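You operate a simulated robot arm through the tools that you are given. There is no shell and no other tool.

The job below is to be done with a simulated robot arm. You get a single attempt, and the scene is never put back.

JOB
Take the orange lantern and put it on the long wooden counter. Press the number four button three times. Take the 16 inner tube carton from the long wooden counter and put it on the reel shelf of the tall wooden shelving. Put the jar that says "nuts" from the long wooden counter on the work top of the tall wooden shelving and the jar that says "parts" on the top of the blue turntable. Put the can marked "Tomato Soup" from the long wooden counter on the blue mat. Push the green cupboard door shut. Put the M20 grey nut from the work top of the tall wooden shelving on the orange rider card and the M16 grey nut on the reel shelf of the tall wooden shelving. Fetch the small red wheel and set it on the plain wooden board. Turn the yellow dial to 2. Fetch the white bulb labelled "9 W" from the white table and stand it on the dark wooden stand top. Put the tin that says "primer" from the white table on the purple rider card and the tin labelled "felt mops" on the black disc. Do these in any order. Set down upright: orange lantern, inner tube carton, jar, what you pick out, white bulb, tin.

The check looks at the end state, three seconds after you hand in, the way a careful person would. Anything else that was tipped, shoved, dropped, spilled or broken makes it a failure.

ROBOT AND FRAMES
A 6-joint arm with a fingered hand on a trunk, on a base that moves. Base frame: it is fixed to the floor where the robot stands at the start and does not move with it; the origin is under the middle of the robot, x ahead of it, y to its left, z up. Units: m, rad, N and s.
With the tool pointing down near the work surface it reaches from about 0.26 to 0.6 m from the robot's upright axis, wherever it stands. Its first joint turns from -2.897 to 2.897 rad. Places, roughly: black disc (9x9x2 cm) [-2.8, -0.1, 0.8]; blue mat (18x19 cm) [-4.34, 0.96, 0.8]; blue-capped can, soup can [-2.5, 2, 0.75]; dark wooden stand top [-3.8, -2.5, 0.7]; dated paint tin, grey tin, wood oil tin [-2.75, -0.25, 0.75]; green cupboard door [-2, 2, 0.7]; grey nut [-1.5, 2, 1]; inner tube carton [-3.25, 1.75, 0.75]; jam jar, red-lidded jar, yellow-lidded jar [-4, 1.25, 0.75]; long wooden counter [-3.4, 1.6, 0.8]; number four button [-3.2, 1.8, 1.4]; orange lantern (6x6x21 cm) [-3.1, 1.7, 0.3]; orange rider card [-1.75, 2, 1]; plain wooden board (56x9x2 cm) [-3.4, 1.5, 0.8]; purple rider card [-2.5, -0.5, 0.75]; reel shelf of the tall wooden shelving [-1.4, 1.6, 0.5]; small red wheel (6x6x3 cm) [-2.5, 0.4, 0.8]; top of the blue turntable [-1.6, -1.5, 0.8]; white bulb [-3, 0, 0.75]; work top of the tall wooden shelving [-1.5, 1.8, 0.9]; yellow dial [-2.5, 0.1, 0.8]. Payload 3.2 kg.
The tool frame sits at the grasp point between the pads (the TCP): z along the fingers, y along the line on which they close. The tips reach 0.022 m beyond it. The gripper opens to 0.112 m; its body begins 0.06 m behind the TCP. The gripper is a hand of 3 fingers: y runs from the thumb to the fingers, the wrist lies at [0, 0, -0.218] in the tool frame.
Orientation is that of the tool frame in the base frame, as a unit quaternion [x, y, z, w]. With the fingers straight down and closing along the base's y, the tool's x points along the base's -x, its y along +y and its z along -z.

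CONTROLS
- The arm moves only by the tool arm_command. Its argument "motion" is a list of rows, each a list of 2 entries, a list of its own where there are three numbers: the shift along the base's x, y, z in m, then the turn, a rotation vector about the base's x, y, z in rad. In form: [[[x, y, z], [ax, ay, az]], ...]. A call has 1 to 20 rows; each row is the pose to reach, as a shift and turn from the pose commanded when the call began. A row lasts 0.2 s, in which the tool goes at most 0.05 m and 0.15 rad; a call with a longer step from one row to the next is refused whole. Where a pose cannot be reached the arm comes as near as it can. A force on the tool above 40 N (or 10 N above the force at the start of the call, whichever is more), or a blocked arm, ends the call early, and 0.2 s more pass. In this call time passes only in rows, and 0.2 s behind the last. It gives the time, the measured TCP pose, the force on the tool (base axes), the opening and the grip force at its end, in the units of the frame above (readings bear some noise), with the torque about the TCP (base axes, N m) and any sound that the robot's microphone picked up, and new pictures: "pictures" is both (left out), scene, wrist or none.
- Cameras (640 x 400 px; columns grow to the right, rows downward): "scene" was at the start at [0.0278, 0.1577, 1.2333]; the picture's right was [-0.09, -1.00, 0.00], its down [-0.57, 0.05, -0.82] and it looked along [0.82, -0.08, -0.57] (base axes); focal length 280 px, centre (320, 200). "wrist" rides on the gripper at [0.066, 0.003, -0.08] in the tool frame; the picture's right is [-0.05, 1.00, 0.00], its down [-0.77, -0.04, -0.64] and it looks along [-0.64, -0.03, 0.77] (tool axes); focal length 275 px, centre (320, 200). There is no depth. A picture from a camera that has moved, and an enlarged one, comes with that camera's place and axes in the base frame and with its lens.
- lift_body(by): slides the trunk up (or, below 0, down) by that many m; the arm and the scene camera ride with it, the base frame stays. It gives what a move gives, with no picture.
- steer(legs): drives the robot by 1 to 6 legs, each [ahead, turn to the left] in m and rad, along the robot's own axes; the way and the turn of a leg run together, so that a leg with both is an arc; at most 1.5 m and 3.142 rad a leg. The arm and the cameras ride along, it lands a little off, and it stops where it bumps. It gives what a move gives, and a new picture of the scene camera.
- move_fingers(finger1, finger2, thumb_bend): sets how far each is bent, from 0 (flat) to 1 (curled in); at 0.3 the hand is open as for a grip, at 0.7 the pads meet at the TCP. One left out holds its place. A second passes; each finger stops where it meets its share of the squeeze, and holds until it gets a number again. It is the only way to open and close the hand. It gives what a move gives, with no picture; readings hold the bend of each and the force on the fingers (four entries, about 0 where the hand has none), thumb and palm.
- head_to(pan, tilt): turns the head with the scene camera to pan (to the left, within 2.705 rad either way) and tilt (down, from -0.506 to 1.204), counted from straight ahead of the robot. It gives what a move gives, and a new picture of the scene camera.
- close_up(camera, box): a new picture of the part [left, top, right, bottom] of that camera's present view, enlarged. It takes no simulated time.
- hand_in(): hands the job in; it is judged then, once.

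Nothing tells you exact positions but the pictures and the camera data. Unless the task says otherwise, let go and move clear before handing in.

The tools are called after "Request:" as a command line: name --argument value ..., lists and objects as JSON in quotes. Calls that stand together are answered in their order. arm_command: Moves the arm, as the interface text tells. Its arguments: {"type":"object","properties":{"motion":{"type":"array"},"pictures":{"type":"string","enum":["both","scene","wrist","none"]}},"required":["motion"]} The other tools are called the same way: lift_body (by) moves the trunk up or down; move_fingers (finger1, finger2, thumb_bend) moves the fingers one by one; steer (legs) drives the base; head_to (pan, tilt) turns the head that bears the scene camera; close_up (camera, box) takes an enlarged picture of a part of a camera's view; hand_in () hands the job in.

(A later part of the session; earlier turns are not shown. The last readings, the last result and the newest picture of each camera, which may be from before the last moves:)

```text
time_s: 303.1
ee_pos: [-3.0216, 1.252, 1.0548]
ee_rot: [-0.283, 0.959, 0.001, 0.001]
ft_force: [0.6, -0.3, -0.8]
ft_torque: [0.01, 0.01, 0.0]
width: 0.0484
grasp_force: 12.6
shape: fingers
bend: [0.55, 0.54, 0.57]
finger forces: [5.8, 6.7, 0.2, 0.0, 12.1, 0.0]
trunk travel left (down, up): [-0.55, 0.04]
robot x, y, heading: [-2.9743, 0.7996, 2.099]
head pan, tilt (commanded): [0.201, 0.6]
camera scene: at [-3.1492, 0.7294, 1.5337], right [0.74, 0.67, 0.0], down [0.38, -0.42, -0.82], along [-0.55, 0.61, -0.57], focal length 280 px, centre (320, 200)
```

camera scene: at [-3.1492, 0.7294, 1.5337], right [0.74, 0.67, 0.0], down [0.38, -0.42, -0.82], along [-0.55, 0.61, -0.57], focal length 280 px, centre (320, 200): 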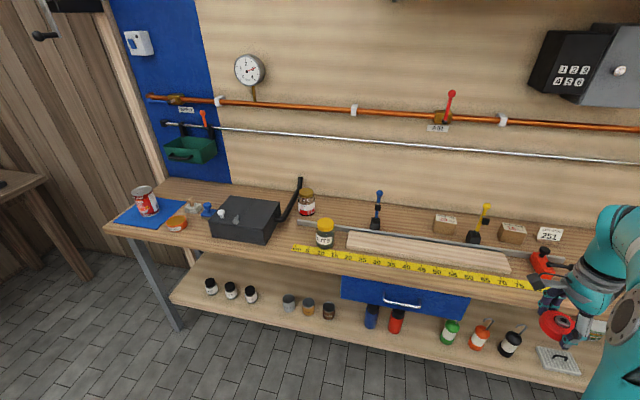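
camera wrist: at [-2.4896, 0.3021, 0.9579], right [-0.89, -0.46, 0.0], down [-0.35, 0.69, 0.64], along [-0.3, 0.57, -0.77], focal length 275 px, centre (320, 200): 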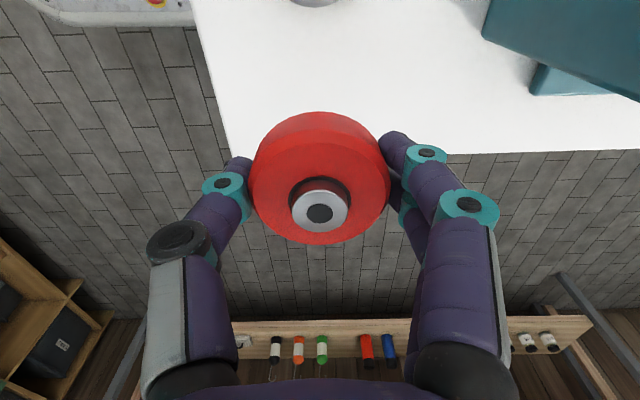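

The board's centre is at about (-3.354,1.510). I'll move forward, swing the hand over it with the grip along the board's length.

Request:
steer --legs '[[0.3, 0]]'

Request:
arm_command --motion '[[[-0.015, 0, 0.01], [0, 0, 0.14]], [[-0.03, 0, 0.01], [0, 0, 0.28]], [[-0.045, 0, 0.01], [0, 0, 0.42]], [[-0.06, 0, 0.01], [0, 0, 0.56]], [[-0.075, 0, 0.01], [0, 0, 0.7]], [[-0.09, 0, 0.01], [0, 0, 0.84]], [[-0.105, 0, 0.01], [0, 0, 0.98]], [[-0.12, 0, 0.01], [0, 0, 1.12]], [[-0.14, 0, 0.01], [0, 0, 1.26]], [[-0.16, 0, 0.01], [0, 0, 1.4]], [[-0.183, -0.002, 0.01], [0, 0, 1.52]]]' --pictures "both"

```text
time_s: 305.2
ee_pos: [-3.1726, 1.5098, 1.0536]
ee_rot: [-0.283, 0.959, 0.001, 0.001]
ft_force: [-0.8, 0.2, -1.3]
ft_torque: [0.0, -0.01, 0.01]
width: 0.0484
grasp_force: 12.7
shape: fingers
bend: [0.55, 0.54, 0.57]
finger forces: [5.8, 6.8, 0.0, 0.0, 12.0, 0.0]
trunk travel left (down, up): [-0.55, 0.04]
robot x, y, heading: [-3.1279, 1.0543, 2.099]
head pan, tilt (commanded): [0.201, 0.6]
camera scene: at [-3.3014, 0.9872, 1.5337], right [0.74, 0.67, 0.0], down [0.38, -0.42, -0.82], along [-0.55, 0.61, -0.57], focal length 280 px, centre (320, 200)
```

scene: 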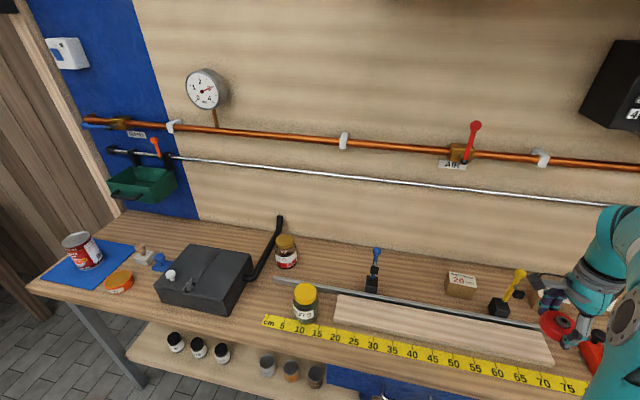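

```text
time_s: 307.6
ee_pos: [-3.3577, 1.5058, 1.063]
ee_rot: [0.866, -0.499, -0.002, 0.001]
ft_force: [0.4, -0.1, -1.0]
ft_torque: [0.0, 0.0, -0.01]
width: 0.048
grasp_force: 12.2
shape: fingers
bend: [0.55, 0.54, 0.57]
finger forces: [5.9, 6.8, 0.0, 0.1, 12.1, 0.0]
trunk travel left (down, up): [-0.55, 0.04]
robot x, y, heading: [-3.1286, 1.053, 2.105]
head pan, tilt (commanded): [0.201, 0.6]
camera scene: at [-3.3015, 0.9864, 1.5337], right [0.74, 0.67, 0.0], down [0.38, -0.42, -0.82], along [-0.55, 0.61, -0.57], focal length 280 px, centre (320, 200)
camera wrist: at [-3.3244, 1.4481, 1.1442], right [-0.89, -0.46, 0.0], down [-0.35, 0.68, 0.64], along [-0.3, 0.56, -0.77], focal length 275 px, centre (320, 200)
```

scene: 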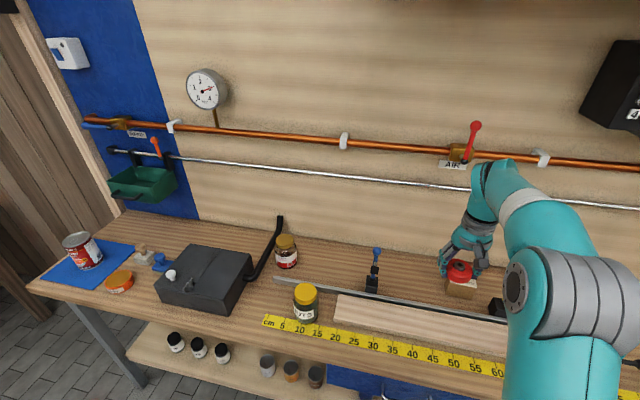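
wrist: 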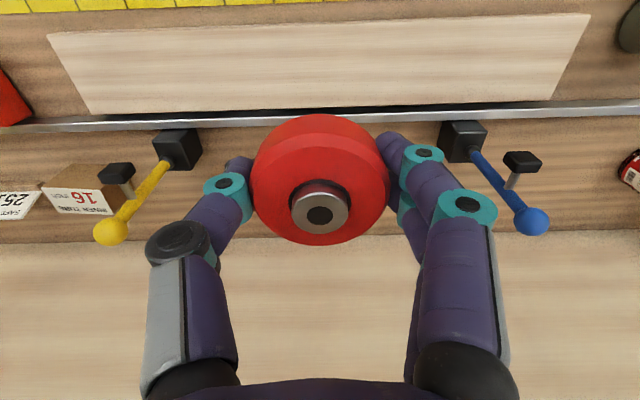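

The board's centreline is 1.2 cm further back than the hand. I'll adjust and lower the wheel.

Request:
arm_command --motion '[[[-0.006, 0.011, -0.04], [0, 0, 0]], [[-0.006, 0.011, -0.085], [0, 0, 0]], [[-0.006, 0.011, -0.13], [0, 0, 0]], [[-0.006, 0.011, -0.17], [0, 0, 0]], [[-0.006, 0.011, -0.195], [0, 0, 0]]]' --pictures "both"

```text
time_s: 308.8
ee_pos: [-3.3629, 1.5179, 0.8694]
ee_rot: [0.866, -0.5, -0.002, 0.001]
ft_force: [-0.2, 0.2, -0.5]
ft_torque: [-0.01, -0.01, 0.03]
width: 0.0484
grasp_force: 12.8
shape: fingers
bend: [0.55, 0.54, 0.57]
finger forces: [5.8, 6.8, 0.0, 0.0, 12.0, 0.0]
trunk travel left (down, up): [-0.55, 0.04]
robot x, y, heading: [-3.1301, 1.0582, 2.101]
head pan, tilt (commanded): [0.201, 0.6]
camera scene: at [-3.3012, 0.9866, 1.5338], right [0.74, 0.67, 0.0], down [0.38, -0.42, -0.82], along [-0.55, 0.61, -0.57], focal length 280 px, centre (320, 200)
camera wrist: at [-3.3304, 1.4597, 0.9501], right [-0.89, -0.46, 0.0], down [-0.35, 0.68, 0.64], along [-0.3, 0.57, -0.77], focal length 275 px, centre (320, 200)
```

scene: 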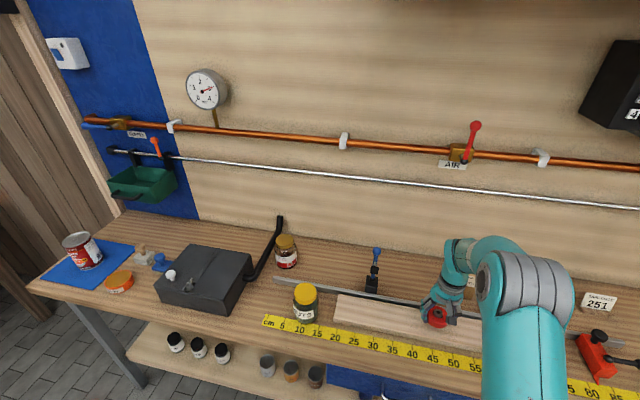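
wrist: 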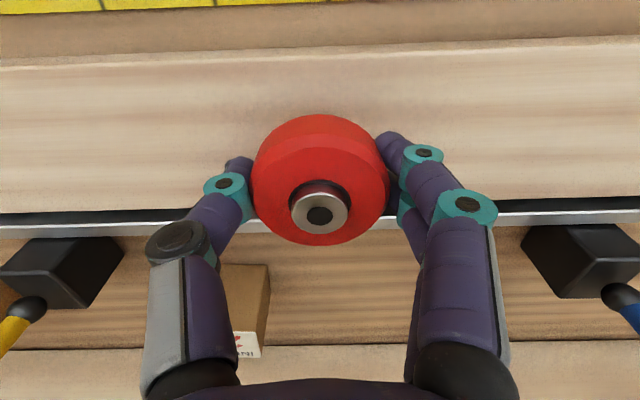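

Request:
arm_command --motion '[[[-0.003, 0.005, -0.012], [0, 0, 0]], [[-0.003, 0.005, -0.019], [0, 0, 0]], [[-0.003, 0.005, -0.023], [0, 0, 0]]]' --pictures "none"

```text
time_s: 309.6
ee_pos: [-3.3653, 1.5222, 0.8473]
ee_rot: [0.866, -0.499, -0.004, 0.001]
ft_force: [-0.4, 0.3, 2.8]
ft_torque: [-0.04, 0.14, -0.01]
width: 0.0482
grasp_force: 14.7
shape: fingers
bend: [0.55, 0.54, 0.57]
finger forces: [7.9, 7.8, 0.1, 0.0, 12.3, 0.1]
trunk travel left (down, up): [-0.55, 0.04]
robot x, y, heading: [-3.131, 1.0555, 2.1]
head pan, tilt (commanded): [0.201, 0.6]
```

Request:
arm_command --motion '[[[0, 0, -0.001], [0, 0, 0]]]' --pictures "none"

Request:
move_fingers --finger1 0.4 --finger2 0.4 --thumb_bend 0.4

Request:
arm_command --motion '[[[0, 0, 0.03], [0, 0, 0]], [[0, 0, 0.075], [0, 0, 0]], [[0, 0, 0.12], [0, 0, 0]], [[0, 0, 0.165], [0, 0, 0]], [[0, 0, 0.21], [0, 0, 0]]]' --pictures "both"

```text
time_s: 310.0
ee_pos: [-3.3643, 1.5217, 0.8475]
ee_rot: [0.866, -0.5, -0.004, -0.001]
ft_force: [-1.7, 0.5, 12.2]
ft_torque: [-0.23, 0.38, -0.07]
width: 0.0479
grasp_force: 19.4
shape: fingers
bend: [0.56, 0.54, 0.57]
finger forces: [13.6, 12.6, 0.0, 0.0, 12.8, 0.0]
trunk travel left (down, up): [-0.55, 0.04]
robot x, y, heading: [-3.1302, 1.0566, 2.102]
head pan, tilt (commanded): [0.201, 0.6]
```

```text
time_s: 311.0
ee_pos: [-3.364, 1.5239, 0.8469]
ee_rot: [0.866, -0.501, -0.003, 0.001]
ft_force: [-0.4, -1.4, 0.4]
ft_torque: [0.02, -0.04, -0.06]
width: 0.0825
grasp_force: 0.9
shape: fingers
bend: [0.4, 0.4, 0.4]
finger forces: [0.1, 0.0, 0.0, 0.0, 0.9, 0.0]
trunk travel left (down, up): [-0.55, 0.04]
robot x, y, heading: [-3.1306, 1.0511, 2.106]
head pan, tilt (commanded): [0.201, 0.6]
```

```text
time_s: 312.2
ee_pos: [-3.3651, 1.5218, 1.0555]
ee_rot: [0.866, -0.5, -0.003, 0.0]
ft_force: [-0.2, -0.1, -0.1]
ft_torque: [0.03, -0.04, 0.0]
width: 0.0833
grasp_force: 0.1
shape: fingers
bend: [0.4, 0.4, 0.4]
finger forces: [0.0, 0.1, 0.0, 0.0, 0.1, 0.0]
trunk travel left (down, up): [-0.55, 0.04]
robot x, y, heading: [-3.1355, 1.0558, 2.102]
head pan, tilt (commanded): [0.201, 0.6]
camera scene: at [-3.3009, 0.9862, 1.5337], right [0.74, 0.67, 0.0], down [0.38, -0.42, -0.83], along [-0.55, 0.61, -0.56], focal length 280 px, centre (320, 200)
camera wrist: at [-3.3331, 1.4636, 1.1362], right [-0.89, -0.46, 0.0], down [-0.35, 0.68, 0.64], along [-0.3, 0.57, -0.77], focal length 275 px, centre (320, 200)
```

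scene: 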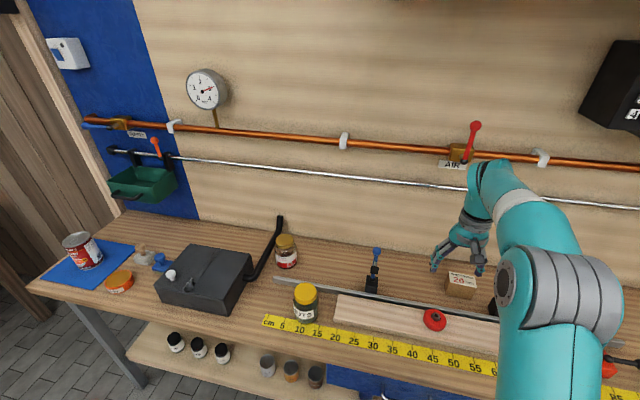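
wrist: 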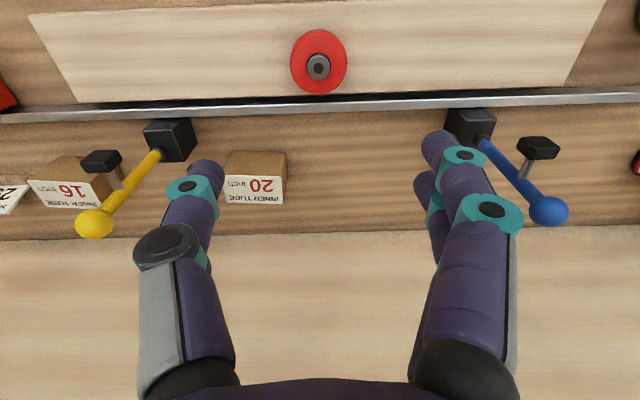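

The red wheel rests on the board. Next the keypad: I'll look at it and at the cartons.

Request:
head_to --pan -0.6 --tilt 0.2

Request:
close_up --camera "scene" --box '[240, 100, 440, 225]'

```text
time_s: 313.3
ee_pos: [-3.3658, 1.522, 1.0548]
ee_rot: [0.866, -0.5, -0.003, 0.0]
ft_force: [0.6, -0.5, -0.7]
ft_torque: [-0.02, -0.02, -0.01]
width: 0.0833
grasp_force: 0.0
shape: fingers
bend: [0.4, 0.4, 0.4]
finger forces: [0.0, 0.0, 0.0, 0.1, 0.0, 0.1]
trunk travel left (down, up): [-0.55, 0.04]
robot x, y, heading: [-3.1292, 1.0564, 2.106]
head pan, tilt (commanded): [-0.6, 0.201]
camera scene: at [-3.2357, 1.0137, 1.5705], right [1.0, -0.07, 0.0], down [-0.01, -0.2, -0.98], along [0.07, 0.98, -0.2], focal length 280 px, centre (320, 200)
```

scene: 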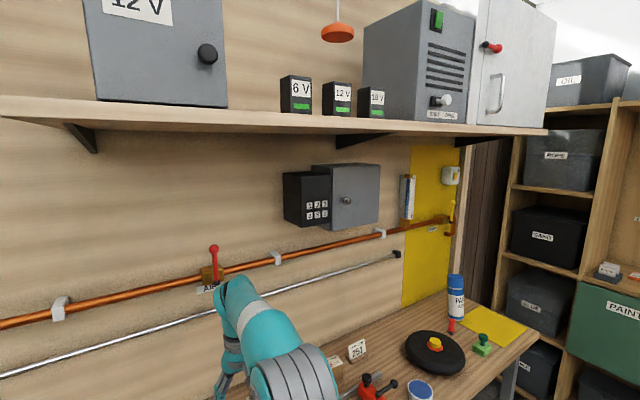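

```text
3.20 times, centred on (340, 162) of scene
camera zoom: at [-3.2357, 1.0137, 1.5705], right [1.0, -0.07, 0.0], down [-0.01, -0.2, -0.98], along [0.07, 0.98, -0.2], focal length 897 px, centre (256, 320)
```

zoom: 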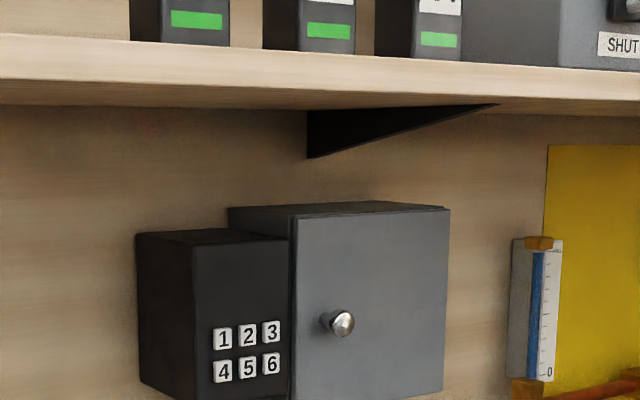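

Triangulated: button 4 at about (-3.210,1.793,1.368), facing the aisle. I'll shift the base 0.28 m to the right so the arm is straight in front of the keypad.

Request:
lift_body --by 0.04

Request:
steer --legs '[[-0.28, 0], [0, -0.785], [0.4, 0], [0, 0.785]]'

Request:
move_fingers --finger1 1.0 --finger2 1.0 --thumb_bend 0.4

Request:
close_up --camera "wrist" --box '[0, 0, 640, 400]'

```text
time_s: 314.1
ee_pos: [-3.3655, 1.5228, 1.0948]
ee_rot: [0.866, -0.5, -0.002, 0.0]
ft_force: [-0.5, 0.4, -0.9]
ft_torque: [0.0, 0.06, 0.01]
width: 0.0833
grasp_force: 0.1
shape: fingers
bend: [0.4, 0.4, 0.4]
finger forces: [0.0, 0.0, 0.0, 0.0, 0.0, 0.0]
trunk travel left (down, up): [-0.59, 0.0]
robot x, y, heading: [-3.1278, 1.0582, 2.106]
head pan, tilt (commanded): [-0.6, 0.201]
```

```text
time_s: 322.3
ee_pos: [-3.1345, 1.6781, 1.0948]
ee_rot: [0.867, -0.498, -0.002, 0.001]
ft_force: [-0.6, -0.8, 0.1]
ft_torque: [-0.03, 0.01, -0.03]
width: 0.0835
grasp_force: 0.0
shape: fingers
bend: [0.4, 0.4, 0.4]
finger forces: [0.0, 0.0, 0.0, 0.1, 0.0, 0.0]
trunk travel left (down, up): [-0.59, 0.0]
robot x, y, heading: [-2.8966, 1.2131, 2.108]
head pan, tilt (commanded): [-0.6, 0.201]
camera scene: at [-3.0007, 1.17, 1.6105], right [1.0, -0.06, 0.0], down [-0.01, -0.2, -0.98], along [0.06, 0.98, -0.2], focal length 280 px, centre (320, 200)
```

scene: 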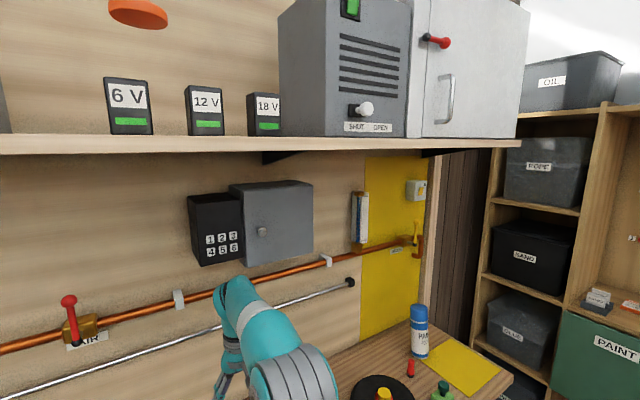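

```text
time_s: 323.3
ee_pos: [-3.1348, 1.6787, 1.0944]
ee_rot: [0.867, -0.498, -0.003, 0.0]
ft_force: [-0.4, 0.8, 0.7]
ft_torque: [-0.05, 0.01, -0.01]
width: 0.0404
grasp_force: 0.1
shape: fingers
bend: [1.0, 1.0, 0.4]
finger forces: [0.0, 0.1, 0.0, 0.1, 0.1, 0.0]
trunk travel left (down, up): [-0.59, 0.0]
robot x, y, heading: [-2.8939, 1.2178, 2.115]
head pan, tilt (commanded): [-0.6, 0.201]
```

```text
1.00 times, centred on (320, 200) of wrist (not enlarged: the box is as wide or as high as the picture)
camera zoom: at [-3.1012, 1.6196, 1.1755], right [-0.89, -0.47, 0.0], down [-0.36, 0.68, 0.64], along [-0.3, 0.56, -0.77], focal length 275 px, centre (320, 200)
```

zoom: 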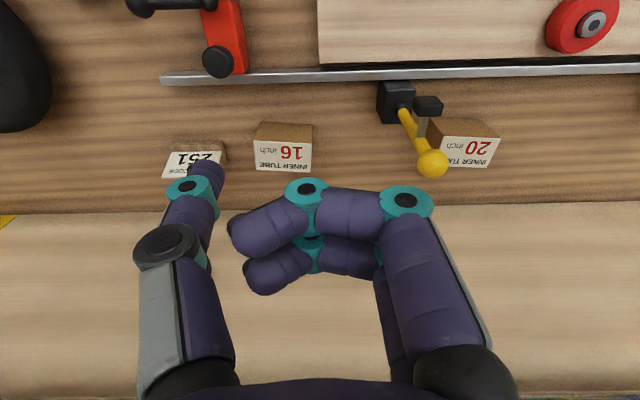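

Thumb extended as a pointer: its tip is at about (0,-0.053,0.03) in the tool frame. I'll raise the hand and swing it horizontal toward the keypad, stopping 10 cm short.

Request:
arm_command --motion '[[[-0.005, -0.0023, 0.025], [0.124, 0.0715, 0]], [[-0.01, -0.0046, 0.05], [0.2474, 0.143, 0]], [[-0.015, -0.007, 0.075], [0.371, 0.2143, 0]], [[-0.02, -0.009, 0.1], [0.495, 0.2857, 0]], [[-0.025, -0.011, 0.125], [0.618, 0.357, 0]], [[-0.03, -0.014, 0.15], [0.742, 0.4286, 0]], [[-0.035, -0.016, 0.175], [0.866, 0.5, 0]], [[-0.04, -0.018, 0.2], [0.9896, 0.5714, 0]], [[-0.045, -0.02, 0.225], [1.113, 0.643, 0]], [[-0.05, -0.023, 0.25], [1.237, 0.714, 0]], [[-0.0557, -0.025, 0.2736], [1.36, 0.7854, 0]]]' --pictures "both"

```text
time_s: 325.7
ee_pos: [-3.189, 1.6514, 1.3685]
ee_rot: [-0.611, 0.355, 0.613, 0.352]
ft_force: [0.1, -0.3, 0.4]
ft_torque: [-0.03, -0.04, -0.02]
width: 0.0404
grasp_force: 0.0
shape: fingers
bend: [1.0, 1.0, 0.4]
finger forces: [0.1, 0.1, 0.0, 0.0, 0.1, 0.1]
out of reach, approached as far as the arm can: row 10
trunk travel left (down, up): [-0.59, 0.0]
robot x, y, heading: [-2.8965, 1.2174, 2.111]
head pan, tilt (commanded): [-0.6, 0.201]
camera scene: at [-3.0007, 1.17, 1.6105], right [1.0, -0.06, 0.0], down [-0.01, -0.2, -0.98], along [0.06, 0.98, -0.2], focal length 280 px, centre (320, 200)
camera wrist: at [-3.1496, 1.5809, 1.3024], right [-0.86, -0.5, 0.05], down [0.35, -0.53, 0.77], along [-0.36, 0.68, 0.64], focal length 275 px, centre (320, 200)
```

scene: 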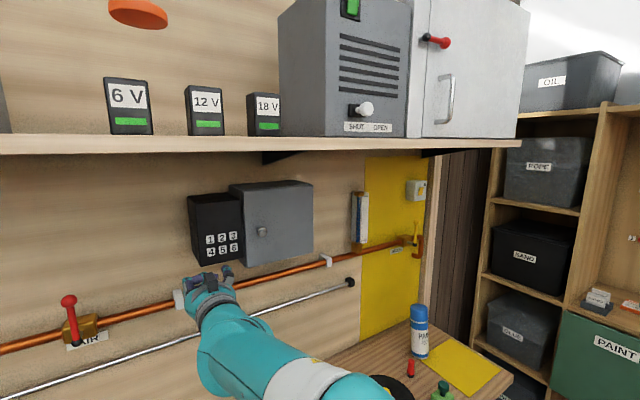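
wrist: 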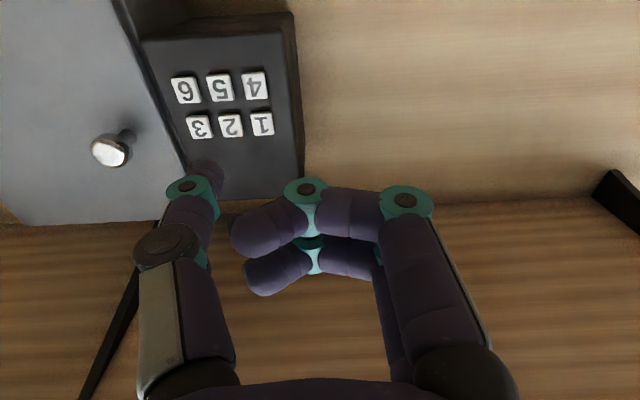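

The keypad is in view and the thumb lines up laterally with button 4. I'll approach to 2 cm and check alignment.

Request:
arm_command --motion '[[[-0.02, 0.0346, 0], [0, 0, 0]], [[-0.04, 0.0693, 0], [0, 0, 0]]]' --pictures "wrist"

Request:
close_up --camera "wrist" --box '[120, 80, 300, 220]'

```text
time_s: 326.3
ee_pos: [-3.2293, 1.7226, 1.3668]
ee_rot: [0.613, -0.35, -0.612, -0.356]
ft_force: [0.4, -0.2, -0.3]
ft_torque: [-0.02, 0.0, 0.02]
width: 0.0401
grasp_force: 0.1
shape: fingers
bend: [1.0, 1.0, 0.4]
finger forces: [0.0, 0.1, 0.0, 0.0, 0.1, 0.0]
trunk travel left (down, up): [-0.59, 0.0]
robot x, y, heading: [-2.8924, 1.2167, 2.111]
head pan, tilt (commanded): [-0.6, 0.201]
camera wrist: at [-3.1891, 1.6515, 1.3006], right [-0.86, -0.5, 0.04], down [0.35, -0.54, 0.77], along [-0.37, 0.68, 0.64], focal length 275 px, centre (320, 200)
```

wrist: 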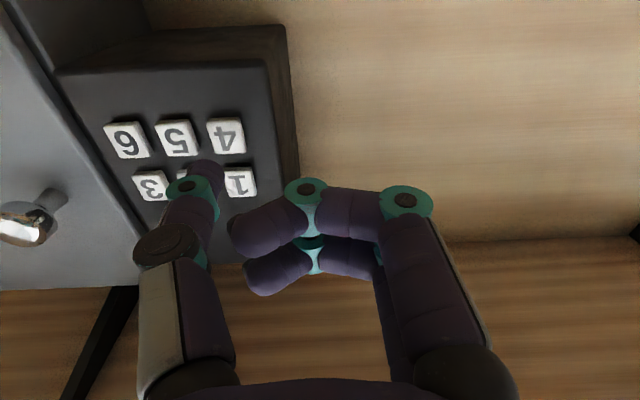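

```text
2.86 times, centred on (210, 150) of wrist
camera zoom: at [-3.1891, 1.6515, 1.3006], right [-0.86, -0.5, 0.04], down [0.35, -0.54, 0.77], along [-0.37, 0.68, 0.64], focal length 786 px, centre (634, 343)
```

zoom: 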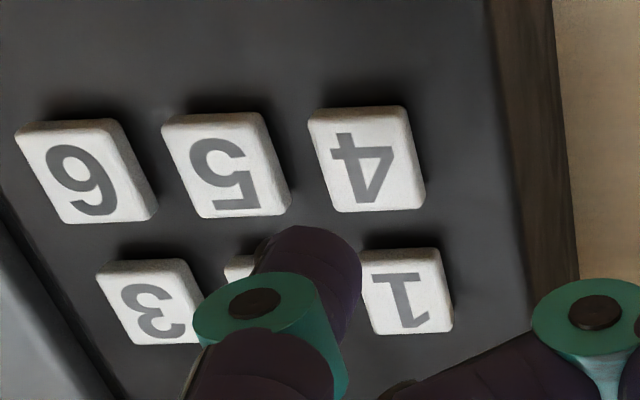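

Alignment is within about 3 mm; I'll shift 3 mm left and advance slowly until the button pushes back.

Request:
arm_command --motion '[[[-0.0071, 0.0063, 0], [0, 0, 0]], [[-0.0096, 0.0107, 0], [0, 0, 0]]]' --pictures "wrist"

Request:
close_up --camera "wrist" --box '[120, 80, 300, 220]'

```text
time_s: 326.9
ee_pos: [-3.2394, 1.7319, 1.3685]
ee_rot: [0.613, -0.349, -0.613, -0.354]
ft_force: [0.2, -0.3, -0.3]
ft_torque: [0.01, -0.03, 0.01]
width: 0.0405
grasp_force: 0.1
shape: fingers
bend: [1.0, 1.0, 0.4]
finger forces: [0.1, 0.1, 0.1, 0.0, 0.0, 0.1]
trunk travel left (down, up): [-0.59, 0.0]
robot x, y, heading: [-2.8928, 1.2145, 2.111]
head pan, tilt (commanded): [-0.6, 0.201]
camera wrist: at [-3.1992, 1.662, 1.3019], right [-0.86, -0.5, 0.04], down [0.35, -0.54, 0.77], along [-0.36, 0.68, 0.64], focal length 275 px, centre (320, 200)
```

wrist: 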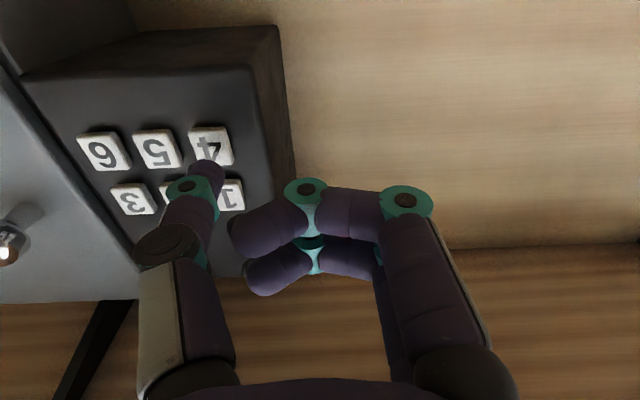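

```text
2.86 times, centred on (210, 150) of wrist
camera zoom: at [-3.1992, 1.662, 1.3019], right [-0.86, -0.5, 0.04], down [0.35, -0.54, 0.77], along [-0.36, 0.68, 0.64], focal length 786 px, centre (634, 343)
```

zoom: 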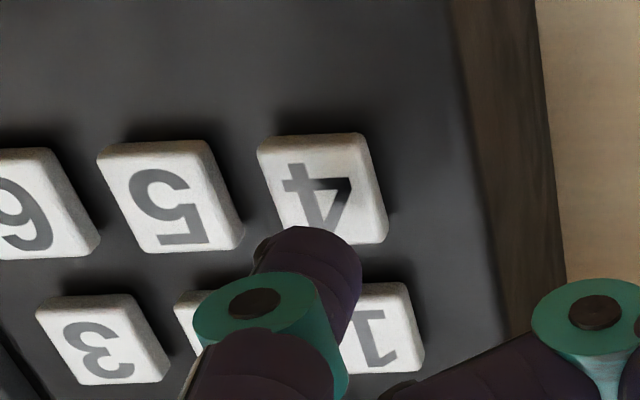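

Request:
arm_command --motion '[[[-0.003, 0.0052, 0], [0, 0, 0]], [[-0.005, 0.0087, 0], [0, 0, 0]], [[-0.0065, 0.0113, 0], [0, 0, 0]]]' --pictures "wrist"

Request:
close_up --camera "wrist" --box '[120, 80, 300, 220]'

```text
time_s: 327.7
ee_pos: [-3.2467, 1.7438, 1.3693]
ee_rot: [0.613, -0.35, -0.613, -0.356]
ft_force: [0.3, -1.3, -0.8]
ft_torque: [-0.02, -0.02, -0.04]
width: 0.0409
grasp_force: 0.6
shape: fingers
bend: [1.0, 1.0, 0.4]
finger forces: [0.0, 0.0, 0.0, 0.0, 1.2, 0.0]
trunk travel left (down, up): [-0.59, 0.0]
robot x, y, heading: [-2.8942, 1.213, 2.113]
head pan, tilt (commanded): [-0.6, 0.201]
heard: click
camera wrist: at [-3.2062, 1.6732, 1.3026], right [-0.86, -0.5, 0.04], down [0.35, -0.54, 0.77], along [-0.37, 0.68, 0.64], focal length 275 px, centre (320, 200)
```

wrist: 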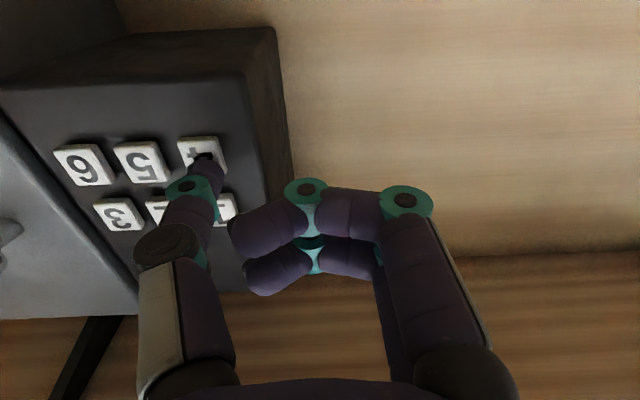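

```text
2.86 times, centred on (210, 150) of wrist
camera zoom: at [-3.2062, 1.6732, 1.3026], right [-0.86, -0.5, 0.04], down [0.35, -0.54, 0.77], along [-0.37, 0.68, 0.64], focal length 786 px, centre (634, 343)
```

zoom: 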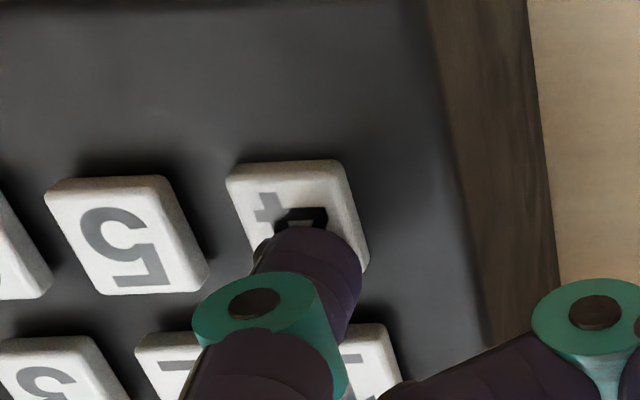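

A click at light force: that's one press of 4. Now I'll back off fully and press again.

Request:
arm_command --motion '[[[0.004, -0.0069, 0], [0, 0, 0]], [[0.0075, -0.013, 0], [0, 0, 0]], [[0.0075, -0.013, 0], [0, 0, 0]]]' --pictures "wrist"

Request:
arm_command --motion '[[[-0.003, 0.0052, 0], [0, 0, 0]], [[-0.0055, 0.0095, 0], [0, 0, 0]], [[-0.0076, 0.0132, 0], [0, 0, 0]]]' --pictures "wrist"

```text
time_s: 328.5
ee_pos: [-3.2379, 1.7321, 1.3689]
ee_rot: [0.613, -0.35, -0.613, -0.354]
ft_force: [-0.6, 0.5, 0.2]
ft_torque: [0.02, 0.0, -0.02]
width: 0.0406
grasp_force: 0.1
shape: fingers
bend: [1.0, 1.0, 0.4]
finger forces: [0.1, 0.1, 0.0, 0.1, 0.0, 0.1]
trunk travel left (down, up): [-0.59, 0.0]
robot x, y, heading: [-2.8937, 1.2119, 2.114]
head pan, tilt (commanded): [-0.6, 0.201]
camera wrist: at [-3.1986, 1.6606, 1.3022], right [-0.86, -0.5, 0.04], down [0.35, -0.54, 0.77], along [-0.37, 0.68, 0.64], focal length 275 px, centre (320, 200)
```

wrist: 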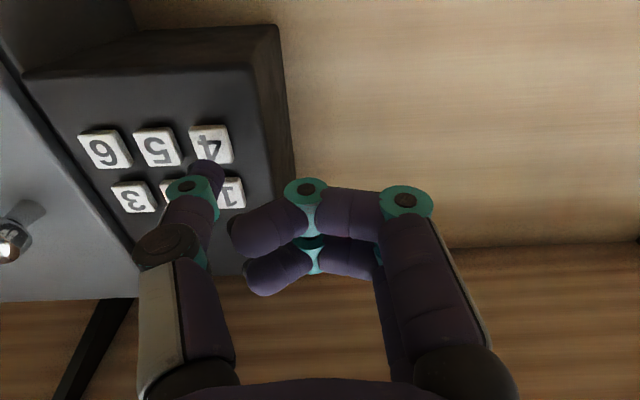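

```text
time_s: 329.3
ee_pos: [-3.2459, 1.7447, 1.3693]
ee_rot: [0.613, -0.35, -0.613, -0.355]
ft_force: [0.6, -1.2, -0.2]
ft_torque: [0.03, -0.01, -0.1]
width: 0.0406
grasp_force: 1.0
shape: fingers
bend: [1.0, 1.0, 0.4]
finger forces: [0.1, 0.0, 0.1, 0.1, 1.3, 0.0]
trunk travel left (down, up): [-0.59, 0.0]
robot x, y, heading: [-2.8947, 1.2137, 2.108]
head pan, tilt (commanded): [-0.6, 0.201]
heard: click
camera wrist: at [-3.2057, 1.6741, 1.3026], right [-0.86, -0.5, 0.04], down [0.35, -0.54, 0.77], along [-0.37, 0.68, 0.64], focal length 275 px, centre (320, 200)
```

wrist: 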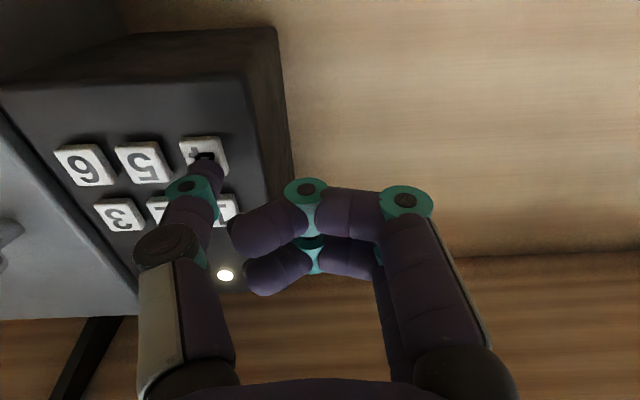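

Second click heard, and a lamp glints on the keypad. One more full release and press.

Request:
arm_command --motion '[[[0.004, -0.0069, 0], [0, 0, 0]], [[0.0076, -0.0132, 0], [0, 0, 0]], [[0.0076, -0.0132, 0], [0, 0, 0]]]' --pictures "none"

Request:
arm_command --motion '[[[-0.003, 0.0052, 0], [0, 0, 0]], [[-0.0055, 0.0095, 0], [0, 0, 0]], [[-0.0076, 0.0132, 0], [0, 0, 0]]]' --pictures "wrist"

```text
time_s: 330.1
ee_pos: [-3.2382, 1.7316, 1.3683]
ee_rot: [0.614, -0.349, -0.613, -0.354]
ft_force: [0.1, 0.2, -0.6]
ft_torque: [-0.01, -0.02, -0.01]
width: 0.0402
grasp_force: 0.1
shape: fingers
bend: [1.0, 1.0, 0.4]
finger forces: [0.0, 0.0, 0.0, 0.1, 0.0, 0.0]
trunk travel left (down, up): [-0.59, 0.0]
robot x, y, heading: [-2.8958, 1.2144, 2.109]
head pan, tilt (commanded): [-0.6, 0.201]
```

```text
time_s: 330.9
ee_pos: [-3.245, 1.7437, 1.3685]
ee_rot: [0.614, -0.349, -0.613, -0.354]
ft_force: [1.2, -1.1, -0.1]
ft_torque: [-0.02, 0.0, -0.07]
width: 0.0404
grasp_force: 0.7
shape: fingers
bend: [1.0, 1.0, 0.4]
finger forces: [0.0, 0.0, 0.0, 0.0, 1.3, 0.0]
trunk travel left (down, up): [-0.59, 0.0]
robot x, y, heading: [-2.8919, 1.2155, 2.113]
head pan, tilt (commanded): [-0.6, 0.201]
heard: click
camera wrist: at [-3.2055, 1.6742, 1.3031], right [-0.86, -0.5, 0.04], down [0.35, -0.54, 0.77], along [-0.37, 0.68, 0.64], focal length 275 px, centre (320, 200)
```

wrist: 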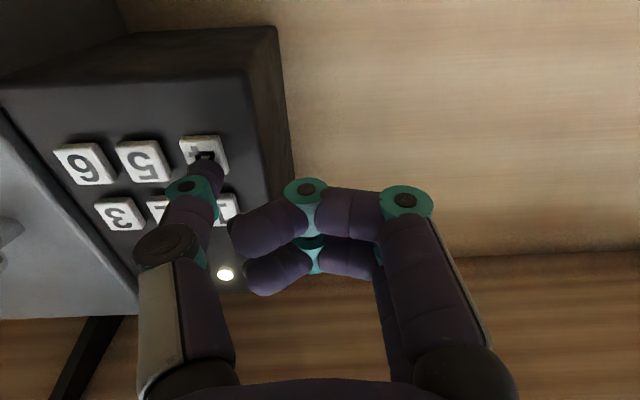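

Third click. I'll retreat and look at the keypad.

Request:
arm_command --motion '[[[0.008, -0.0138, 0], [0, 0, 0]], [[0.025, -0.0433, 0], [0, 0, 0]], [[0.045, -0.078, 0], [0, 0, 0]], [[0.06, -0.104, 0], [0, 0, 0]]]' --pictures "both"

Request:
close_up --camera "wrist" --box '[120, 0, 340, 140]'

Request:
close_up --camera "scene" --box '[170, 170, 330, 280]'

```text
time_s: 331.9
ee_pos: [-3.1858, 1.6384, 1.3685]
ee_rot: [0.614, -0.348, -0.613, -0.355]
ft_force: [0.1, -0.2, 0.2]
ft_torque: [-0.03, 0.02, 0.0]
width: 0.0406
grasp_force: 0.0
shape: fingers
bend: [1.0, 1.0, 0.4]
finger forces: [0.0, 0.1, 0.0, 0.0, 0.0, 0.0]
trunk travel left (down, up): [-0.59, 0.0]
robot x, y, heading: [-2.8966, 1.2147, 2.112]
head pan, tilt (commanded): [-0.6, 0.201]
camera scene: at [-3.0001, 1.1695, 1.6105], right [1.0, -0.06, 0.0], down [-0.01, -0.2, -0.98], along [0.06, 0.98, -0.2], focal length 280 px, centre (320, 200)
camera wrist: at [-3.1461, 1.5692, 1.3021], right [-0.86, -0.5, 0.04], down [0.35, -0.54, 0.77], along [-0.37, 0.68, 0.64], focal length 275 px, centre (320, 200)
```

scene: 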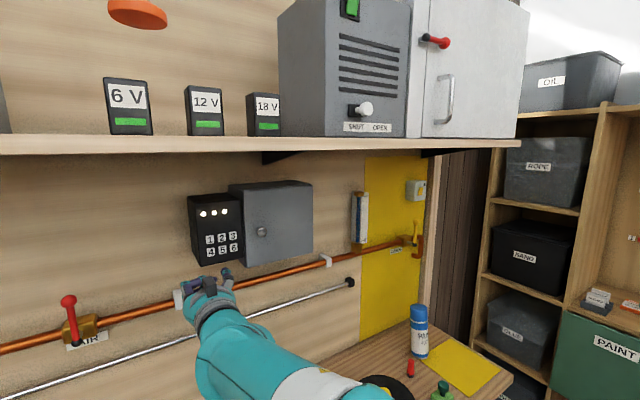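
wrist: 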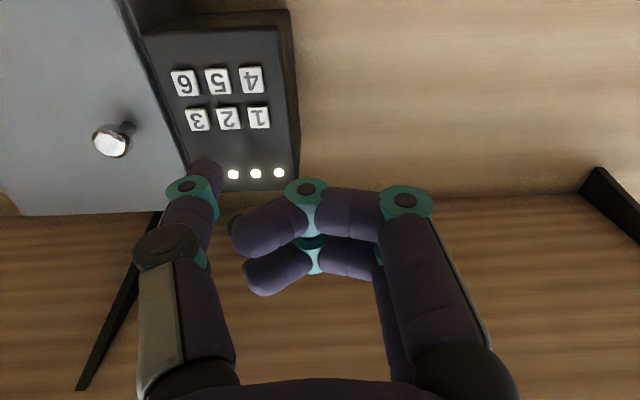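

```text
2.86 times, centred on (230, 70) of wrist
camera zoom: at [-3.1461, 1.5692, 1.3021], right [-0.86, -0.5, 0.04], down [0.35, -0.54, 0.77], along [-0.37, 0.68, 0.64], focal length 786 px, centre (577, 571)
```

zoom: 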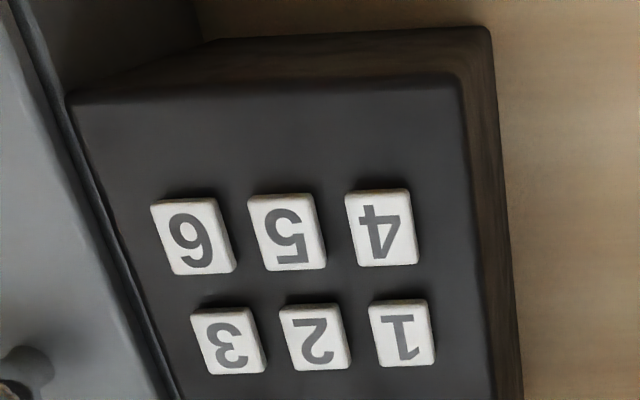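

```text
3.64 times, centred on (250, 225) of scene
camera zoom: at [-3.0001, 1.1695, 1.6105], right [1.0, -0.06, 0.0], down [-0.01, -0.2, -0.98], along [0.06, 0.98, -0.2], focal length 1020 px, centre (574, 109)
```

zoom: 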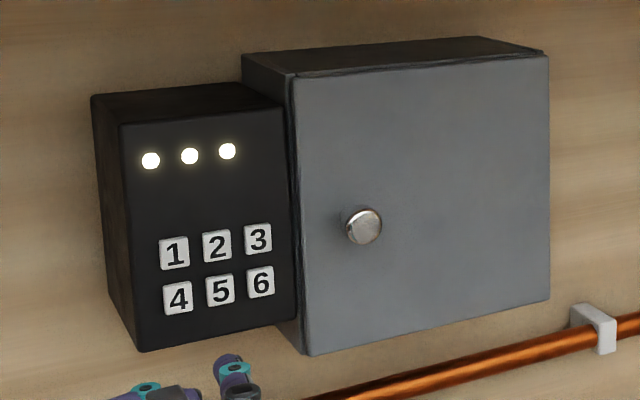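

Three lamps are lit, so the three presses are registered. Now I'll bring the hand back to vertical over the counter and look at the "16" carton.

Request:
arm_command --motion '[[[0.0105, 0.0, -0.02], [-0.124, -0.0715, 0]], [[0.021, 0.0, -0.04], [-0.2474, -0.143, 0]], [[0.0315, 0.0, -0.065], [-0.371, -0.2143, 0]], [[0.042, 0.0, -0.09], [-0.495, -0.2857, 0]], [[0.0525, 0.0, -0.115], [-0.618, -0.357, 0]], [[0.063, 0.0, -0.14], [-0.742, -0.4286, 0]], [[0.0735, 0.0, -0.165], [-0.866, -0.5, 0]], [[0.084, 0.0, -0.19], [-0.9896, -0.5714, 0]], [[0.0945, 0.0, -0.215], [-1.113, -0.643, 0]], [[0.105, 0.0, -0.24], [-1.237, -0.714, 0]], [[0.116, 0.0, -0.265], [-1.36, -0.7854, 0]]]' --pictures "none"

Request:
move_fingers --finger1 0.3 --finger2 0.3 --thumb_bend 0.3

Request:
steer --legs '[[0.08, 0]]'

Request:
close_up --camera "wrist" --box '[0, 0, 640, 400]'

```text
time_s: 334.3
ee_pos: [-3.0698, 1.6401, 1.1025]
ee_rot: [0.868, -0.497, -0.002, 0.002]
ft_force: [0.6, -0.2, -0.6]
ft_torque: [-0.04, -0.02, -0.01]
width: 0.0406
grasp_force: 0.1
shape: fingers
bend: [1.0, 1.0, 0.4]
finger forces: [0.1, 0.0, 0.0, 0.0, 0.0, 0.0]
out of reach, approached as far as the arm can: row 2, 3
trunk travel left (down, up): [-0.59, 0.0]
robot x, y, heading: [-2.8948, 1.2116, 2.107]
head pan, tilt (commanded): [-0.6, 0.201]
```

```text
time_s: 335.3
ee_pos: [-3.0702, 1.6406, 1.1024]
ee_rot: [0.868, -0.497, -0.003, 0.001]
ft_force: [0.4, 0.5, 0.7]
ft_torque: [0.01, 0.0, 0.01]
width: 0.1114
grasp_force: 0.2
shape: fingers
bend: [0.3, 0.3, 0.3]
finger forces: [0.1, 0.0, 0.1, 0.0, 0.0, 0.1]
trunk travel left (down, up): [-0.59, 0.0]
robot x, y, heading: [-2.8946, 1.2152, 2.113]
head pan, tilt (commanded): [-0.6, 0.201]
```

```text
time_s: 336.3
ee_pos: [-3.1099, 1.7087, 1.1027]
ee_rot: [0.868, -0.496, -0.001, 0.001]
ft_force: [0.6, -0.1, -0.4]
ft_torque: [-0.03, -0.03, -0.01]
width: 0.1113
grasp_force: 0.0
shape: fingers
bend: [0.3, 0.3, 0.3]
finger forces: [0.0, 0.0, 0.0, 0.0, 0.0, 0.1]
trunk travel left (down, up): [-0.59, 0.0]
robot x, y, heading: [-2.936, 1.2824, 2.11]
head pan, tilt (commanded): [-0.6, 0.201]
camera scene: at [-3.0422, 1.2397, 1.6105], right [1.0, -0.06, 0.0], down [-0.01, -0.2, -0.98], along [0.06, 0.98, -0.2], focal length 280 px, centre (320, 200)
```

scene: 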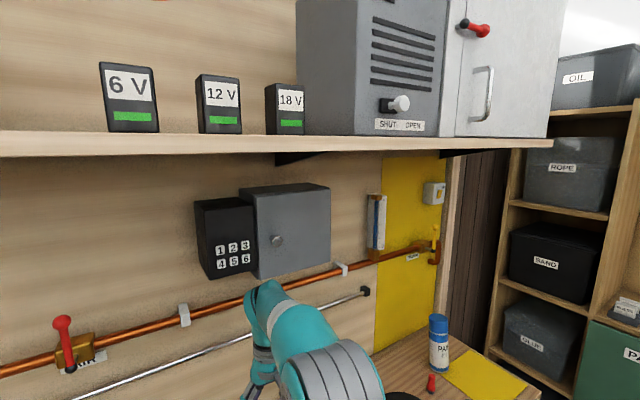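

```text
1.00 times, centred on (320, 200) of wrist (not enlarged: the box is as wide or as high as the picture)
camera zoom: at [-3.078, 1.6508, 1.1829], right [-0.88, -0.47, 0.0], down [-0.36, 0.68, 0.64], along [-0.3, 0.56, -0.77], focal length 275 px, centre (320, 200)
```

zoom: 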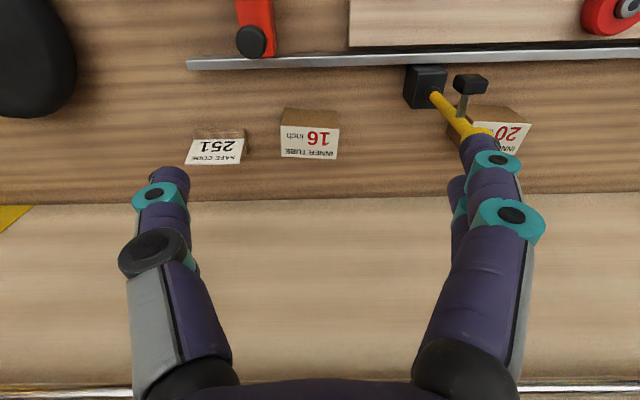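

The "16" carton measures roughly 7.7×5.6×4.5 cm at about (-3.151,1.812). Since it must go into a low shelf compartment, I'll grasp it with the hand tilted forward, the same tilt I'll use for setting it down. First a closer look at its orientation.

Request:
close_up --camera "wrist" --box '[250, 90, 370, 175]'

```text
4.71 times, centred on (310, 132) of wrist
camera zoom: at [-3.078, 1.6508, 1.1829], right [-0.88, -0.47, 0.0], down [-0.36, 0.68, 0.64], along [-0.3, 0.56, -0.77], focal length 1295 px, centre (367, 518)
```

zoom: 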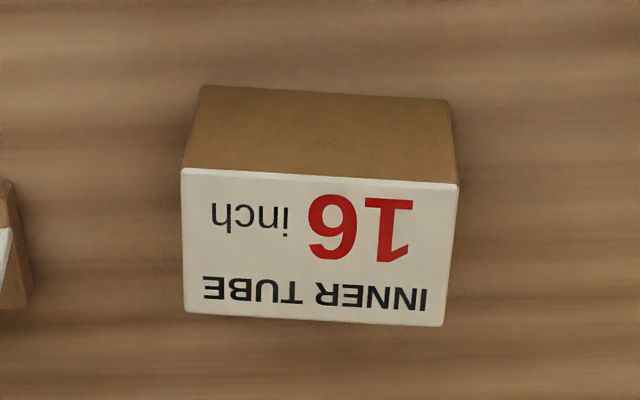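

Carton: 7.3×4.4×6 cm, centre (-3.147,1.807), long side at ≈205°. I'll align the hand, tilt it 0.6 rad forward and stop at a pre-grasp pose.

Request:
arm_command --motion '[[[0, 0, 0], [0, 0, -0.09]]]' --pictures "none"

Request:
arm_command --motion '[[[-0.002, 0.008, -0.01], [0.109, 0.0507, 0]], [[-0.004, 0.016, -0.02], [0.2175, 0.1014, 0]], [[-0.006, 0.024, -0.03], [0.326, 0.152, 0]], [[-0.008, 0.032, -0.045], [0.435, 0.203, 0]], [[-0.008, 0.037, -0.06], [0.5438, 0.2536, 0]], [[-0.008, 0.037, -0.1], [0.5438, 0.2536, 0]], [[-0.008, 0.037, -0.14], [0.5438, 0.2536, 0]]]' --pictures "both"

```text
time_s: 336.7
ee_pos: [-3.111, 1.7075, 1.1024]
ee_rot: [0.845, -0.535, -0.002, 0.0]
ft_force: [0.8, 0.0, 0.0]
ft_torque: [-0.02, 0.01, -0.03]
width: 0.1111
grasp_force: 0.0
shape: fingers
bend: [0.3, 0.3, 0.3]
finger forces: [0.1, 0.0, 0.0, 0.1, 0.0, 0.0]
trunk travel left (down, up): [-0.59, 0.0]
robot x, y, heading: [-2.9374, 1.2834, 2.108]
head pan, tilt (commanded): [-0.6, 0.201]
```

```text
time_s: 338.3
ee_pos: [-3.1233, 1.7589, 0.9833]
ee_rot: [0.808, -0.512, -0.246, -0.156]
ft_force: [-0.6, 0.0, -0.3]
ft_torque: [-0.02, 0.0, 0.0]
width: 0.1109
grasp_force: 0.0
shape: fingers
bend: [0.3, 0.3, 0.3]
finger forces: [0.0, 0.0, 0.1, 0.0, 0.1, 0.0]
out of reach, approached as far as the arm can: row 7
trunk travel left (down, up): [-0.59, 0.0]
robot x, y, heading: [-2.9354, 1.2811, 2.11]
head pan, tilt (commanded): [-0.6, 0.201]
camera scene: at [-3.0416, 1.2387, 1.6105], right [1.0, -0.06, 0.0], down [-0.01, -0.2, -0.98], along [0.06, 0.98, -0.2], focal length 280 px, centre (320, 200)
camera wrist: at [-3.0831, 1.667, 1.0136], right [-0.92, -0.39, 0.02], down [-0.09, 0.27, 0.96], along [-0.38, 0.88, -0.29], focal length 275 px, centre (320, 200)
```

scene: 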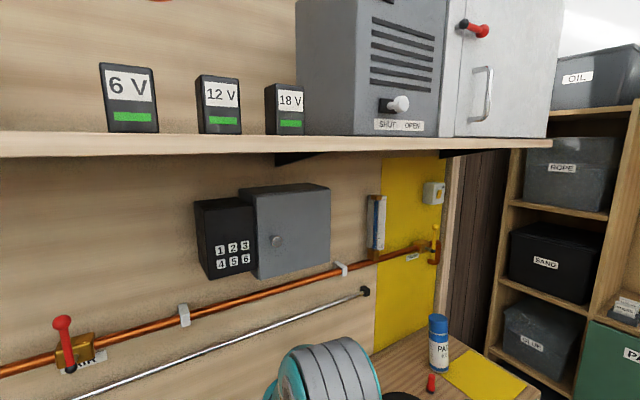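
wrist: 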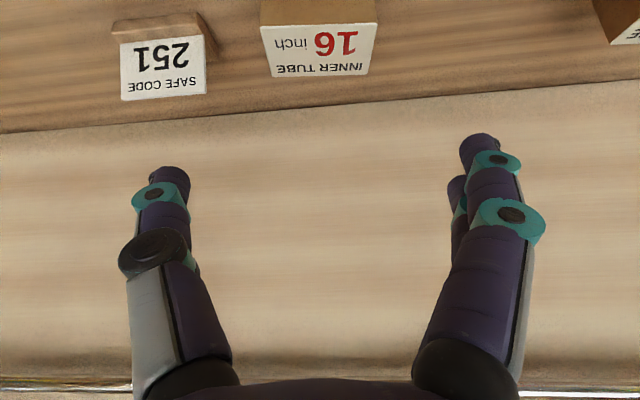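

Low reach is limited with the trunk fully up. I'll raise the arm a little and lower the trunk instead.

Request:
arm_command --motion '[[[0.01, -0.02, 0.04], [0, 0, 0]], [[0.01, -0.02, 0.09], [0, 0, 0]]]' --pictures "none"

Request:
lift_body --by -0.15

Request:
head_to --pan -0.4 --tilt 0.6

Request:
close_up --camera "wrist" --box '[0, 0, 640, 400]'

```text
time_s: 338.9
ee_pos: [-3.1143, 1.7371, 1.0762]
ee_rot: [0.807, -0.511, -0.251, -0.159]
ft_force: [0.6, -0.4, 0.4]
ft_torque: [0.04, 0.0, 0.0]
width: 0.111
grasp_force: 0.1
shape: fingers
bend: [0.3, 0.3, 0.3]
finger forces: [0.0, 0.1, 0.0, 0.0, 0.0, 0.0]
trunk travel left (down, up): [-0.59, 0.0]
robot x, y, heading: [-2.9323, 1.2839, 2.112]
head pan, tilt (commanded): [-0.6, 0.201]
```

```text
time_s: 340.7
ee_pos: [-3.1139, 1.7362, 0.9247]
ee_rot: [0.806, -0.512, -0.25, -0.16]
ft_force: [0.4, 0.4, 0.1]
ft_torque: [0.0, 0.02, 0.02]
width: 0.1111
grasp_force: 0.0
shape: fingers
bend: [0.3, 0.3, 0.3]
finger forces: [0.1, 0.0, 0.0, 0.0, 0.0, 0.1]
trunk travel left (down, up): [-0.44, 0.15]
robot x, y, heading: [-2.9363, 1.2816, 2.11]
head pan, tilt (commanded): [-0.6, 0.201]
```

```text
time_s: 341.6
ee_pos: [-3.1134, 1.7381, 0.9242]
ee_rot: [0.806, -0.511, -0.252, -0.159]
ft_force: [-0.7, 0.2, -0.3]
ft_torque: [-0.03, 0.05, -0.03]
width: 0.1112
grasp_force: 0.1
shape: fingers
bend: [0.3, 0.3, 0.3]
finger forces: [0.0, 0.0, 0.0, 0.0, 0.0, 0.0]
trunk travel left (down, up): [-0.44, 0.15]
robot x, y, heading: [-2.9341, 1.2838, 2.111]
head pan, tilt (commanded): [-0.4, 0.6]
camera scene: at [-3.0593, 1.2328, 1.4238], right [0.99, 0.14, 0.0], down [0.08, -0.56, -0.83], along [-0.12, 0.82, -0.56], focal length 280 px, centre (320, 200)
```

scene: 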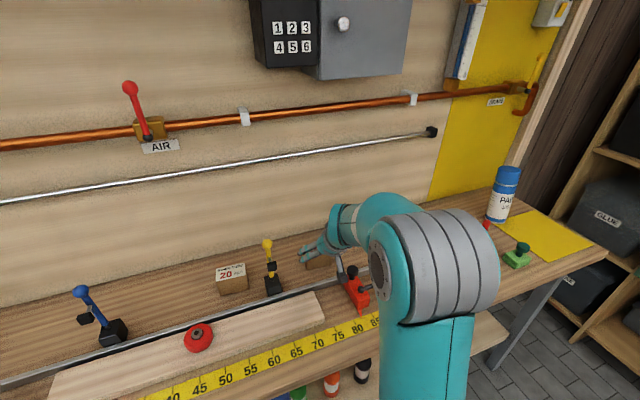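

```text
1.00 times, centred on (320, 200) of wrist (not enlarged: the box is as wide or as high as the picture)
camera zoom: at [-3.0728, 1.6456, 0.9534], right [-0.92, -0.39, 0.03], down [-0.08, 0.26, 0.96], along [-0.38, 0.88, -0.28], focal length 275 px, centre (320, 200)
```

zoom: 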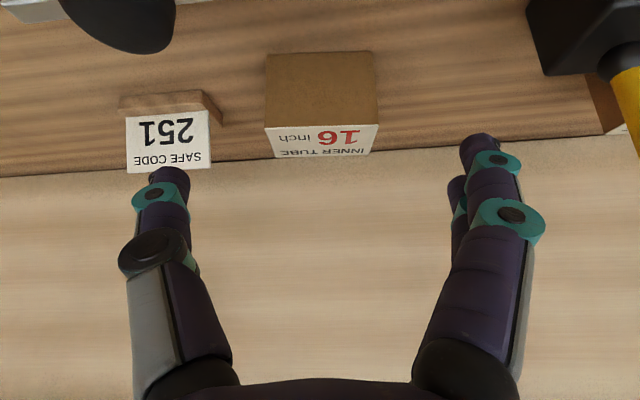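

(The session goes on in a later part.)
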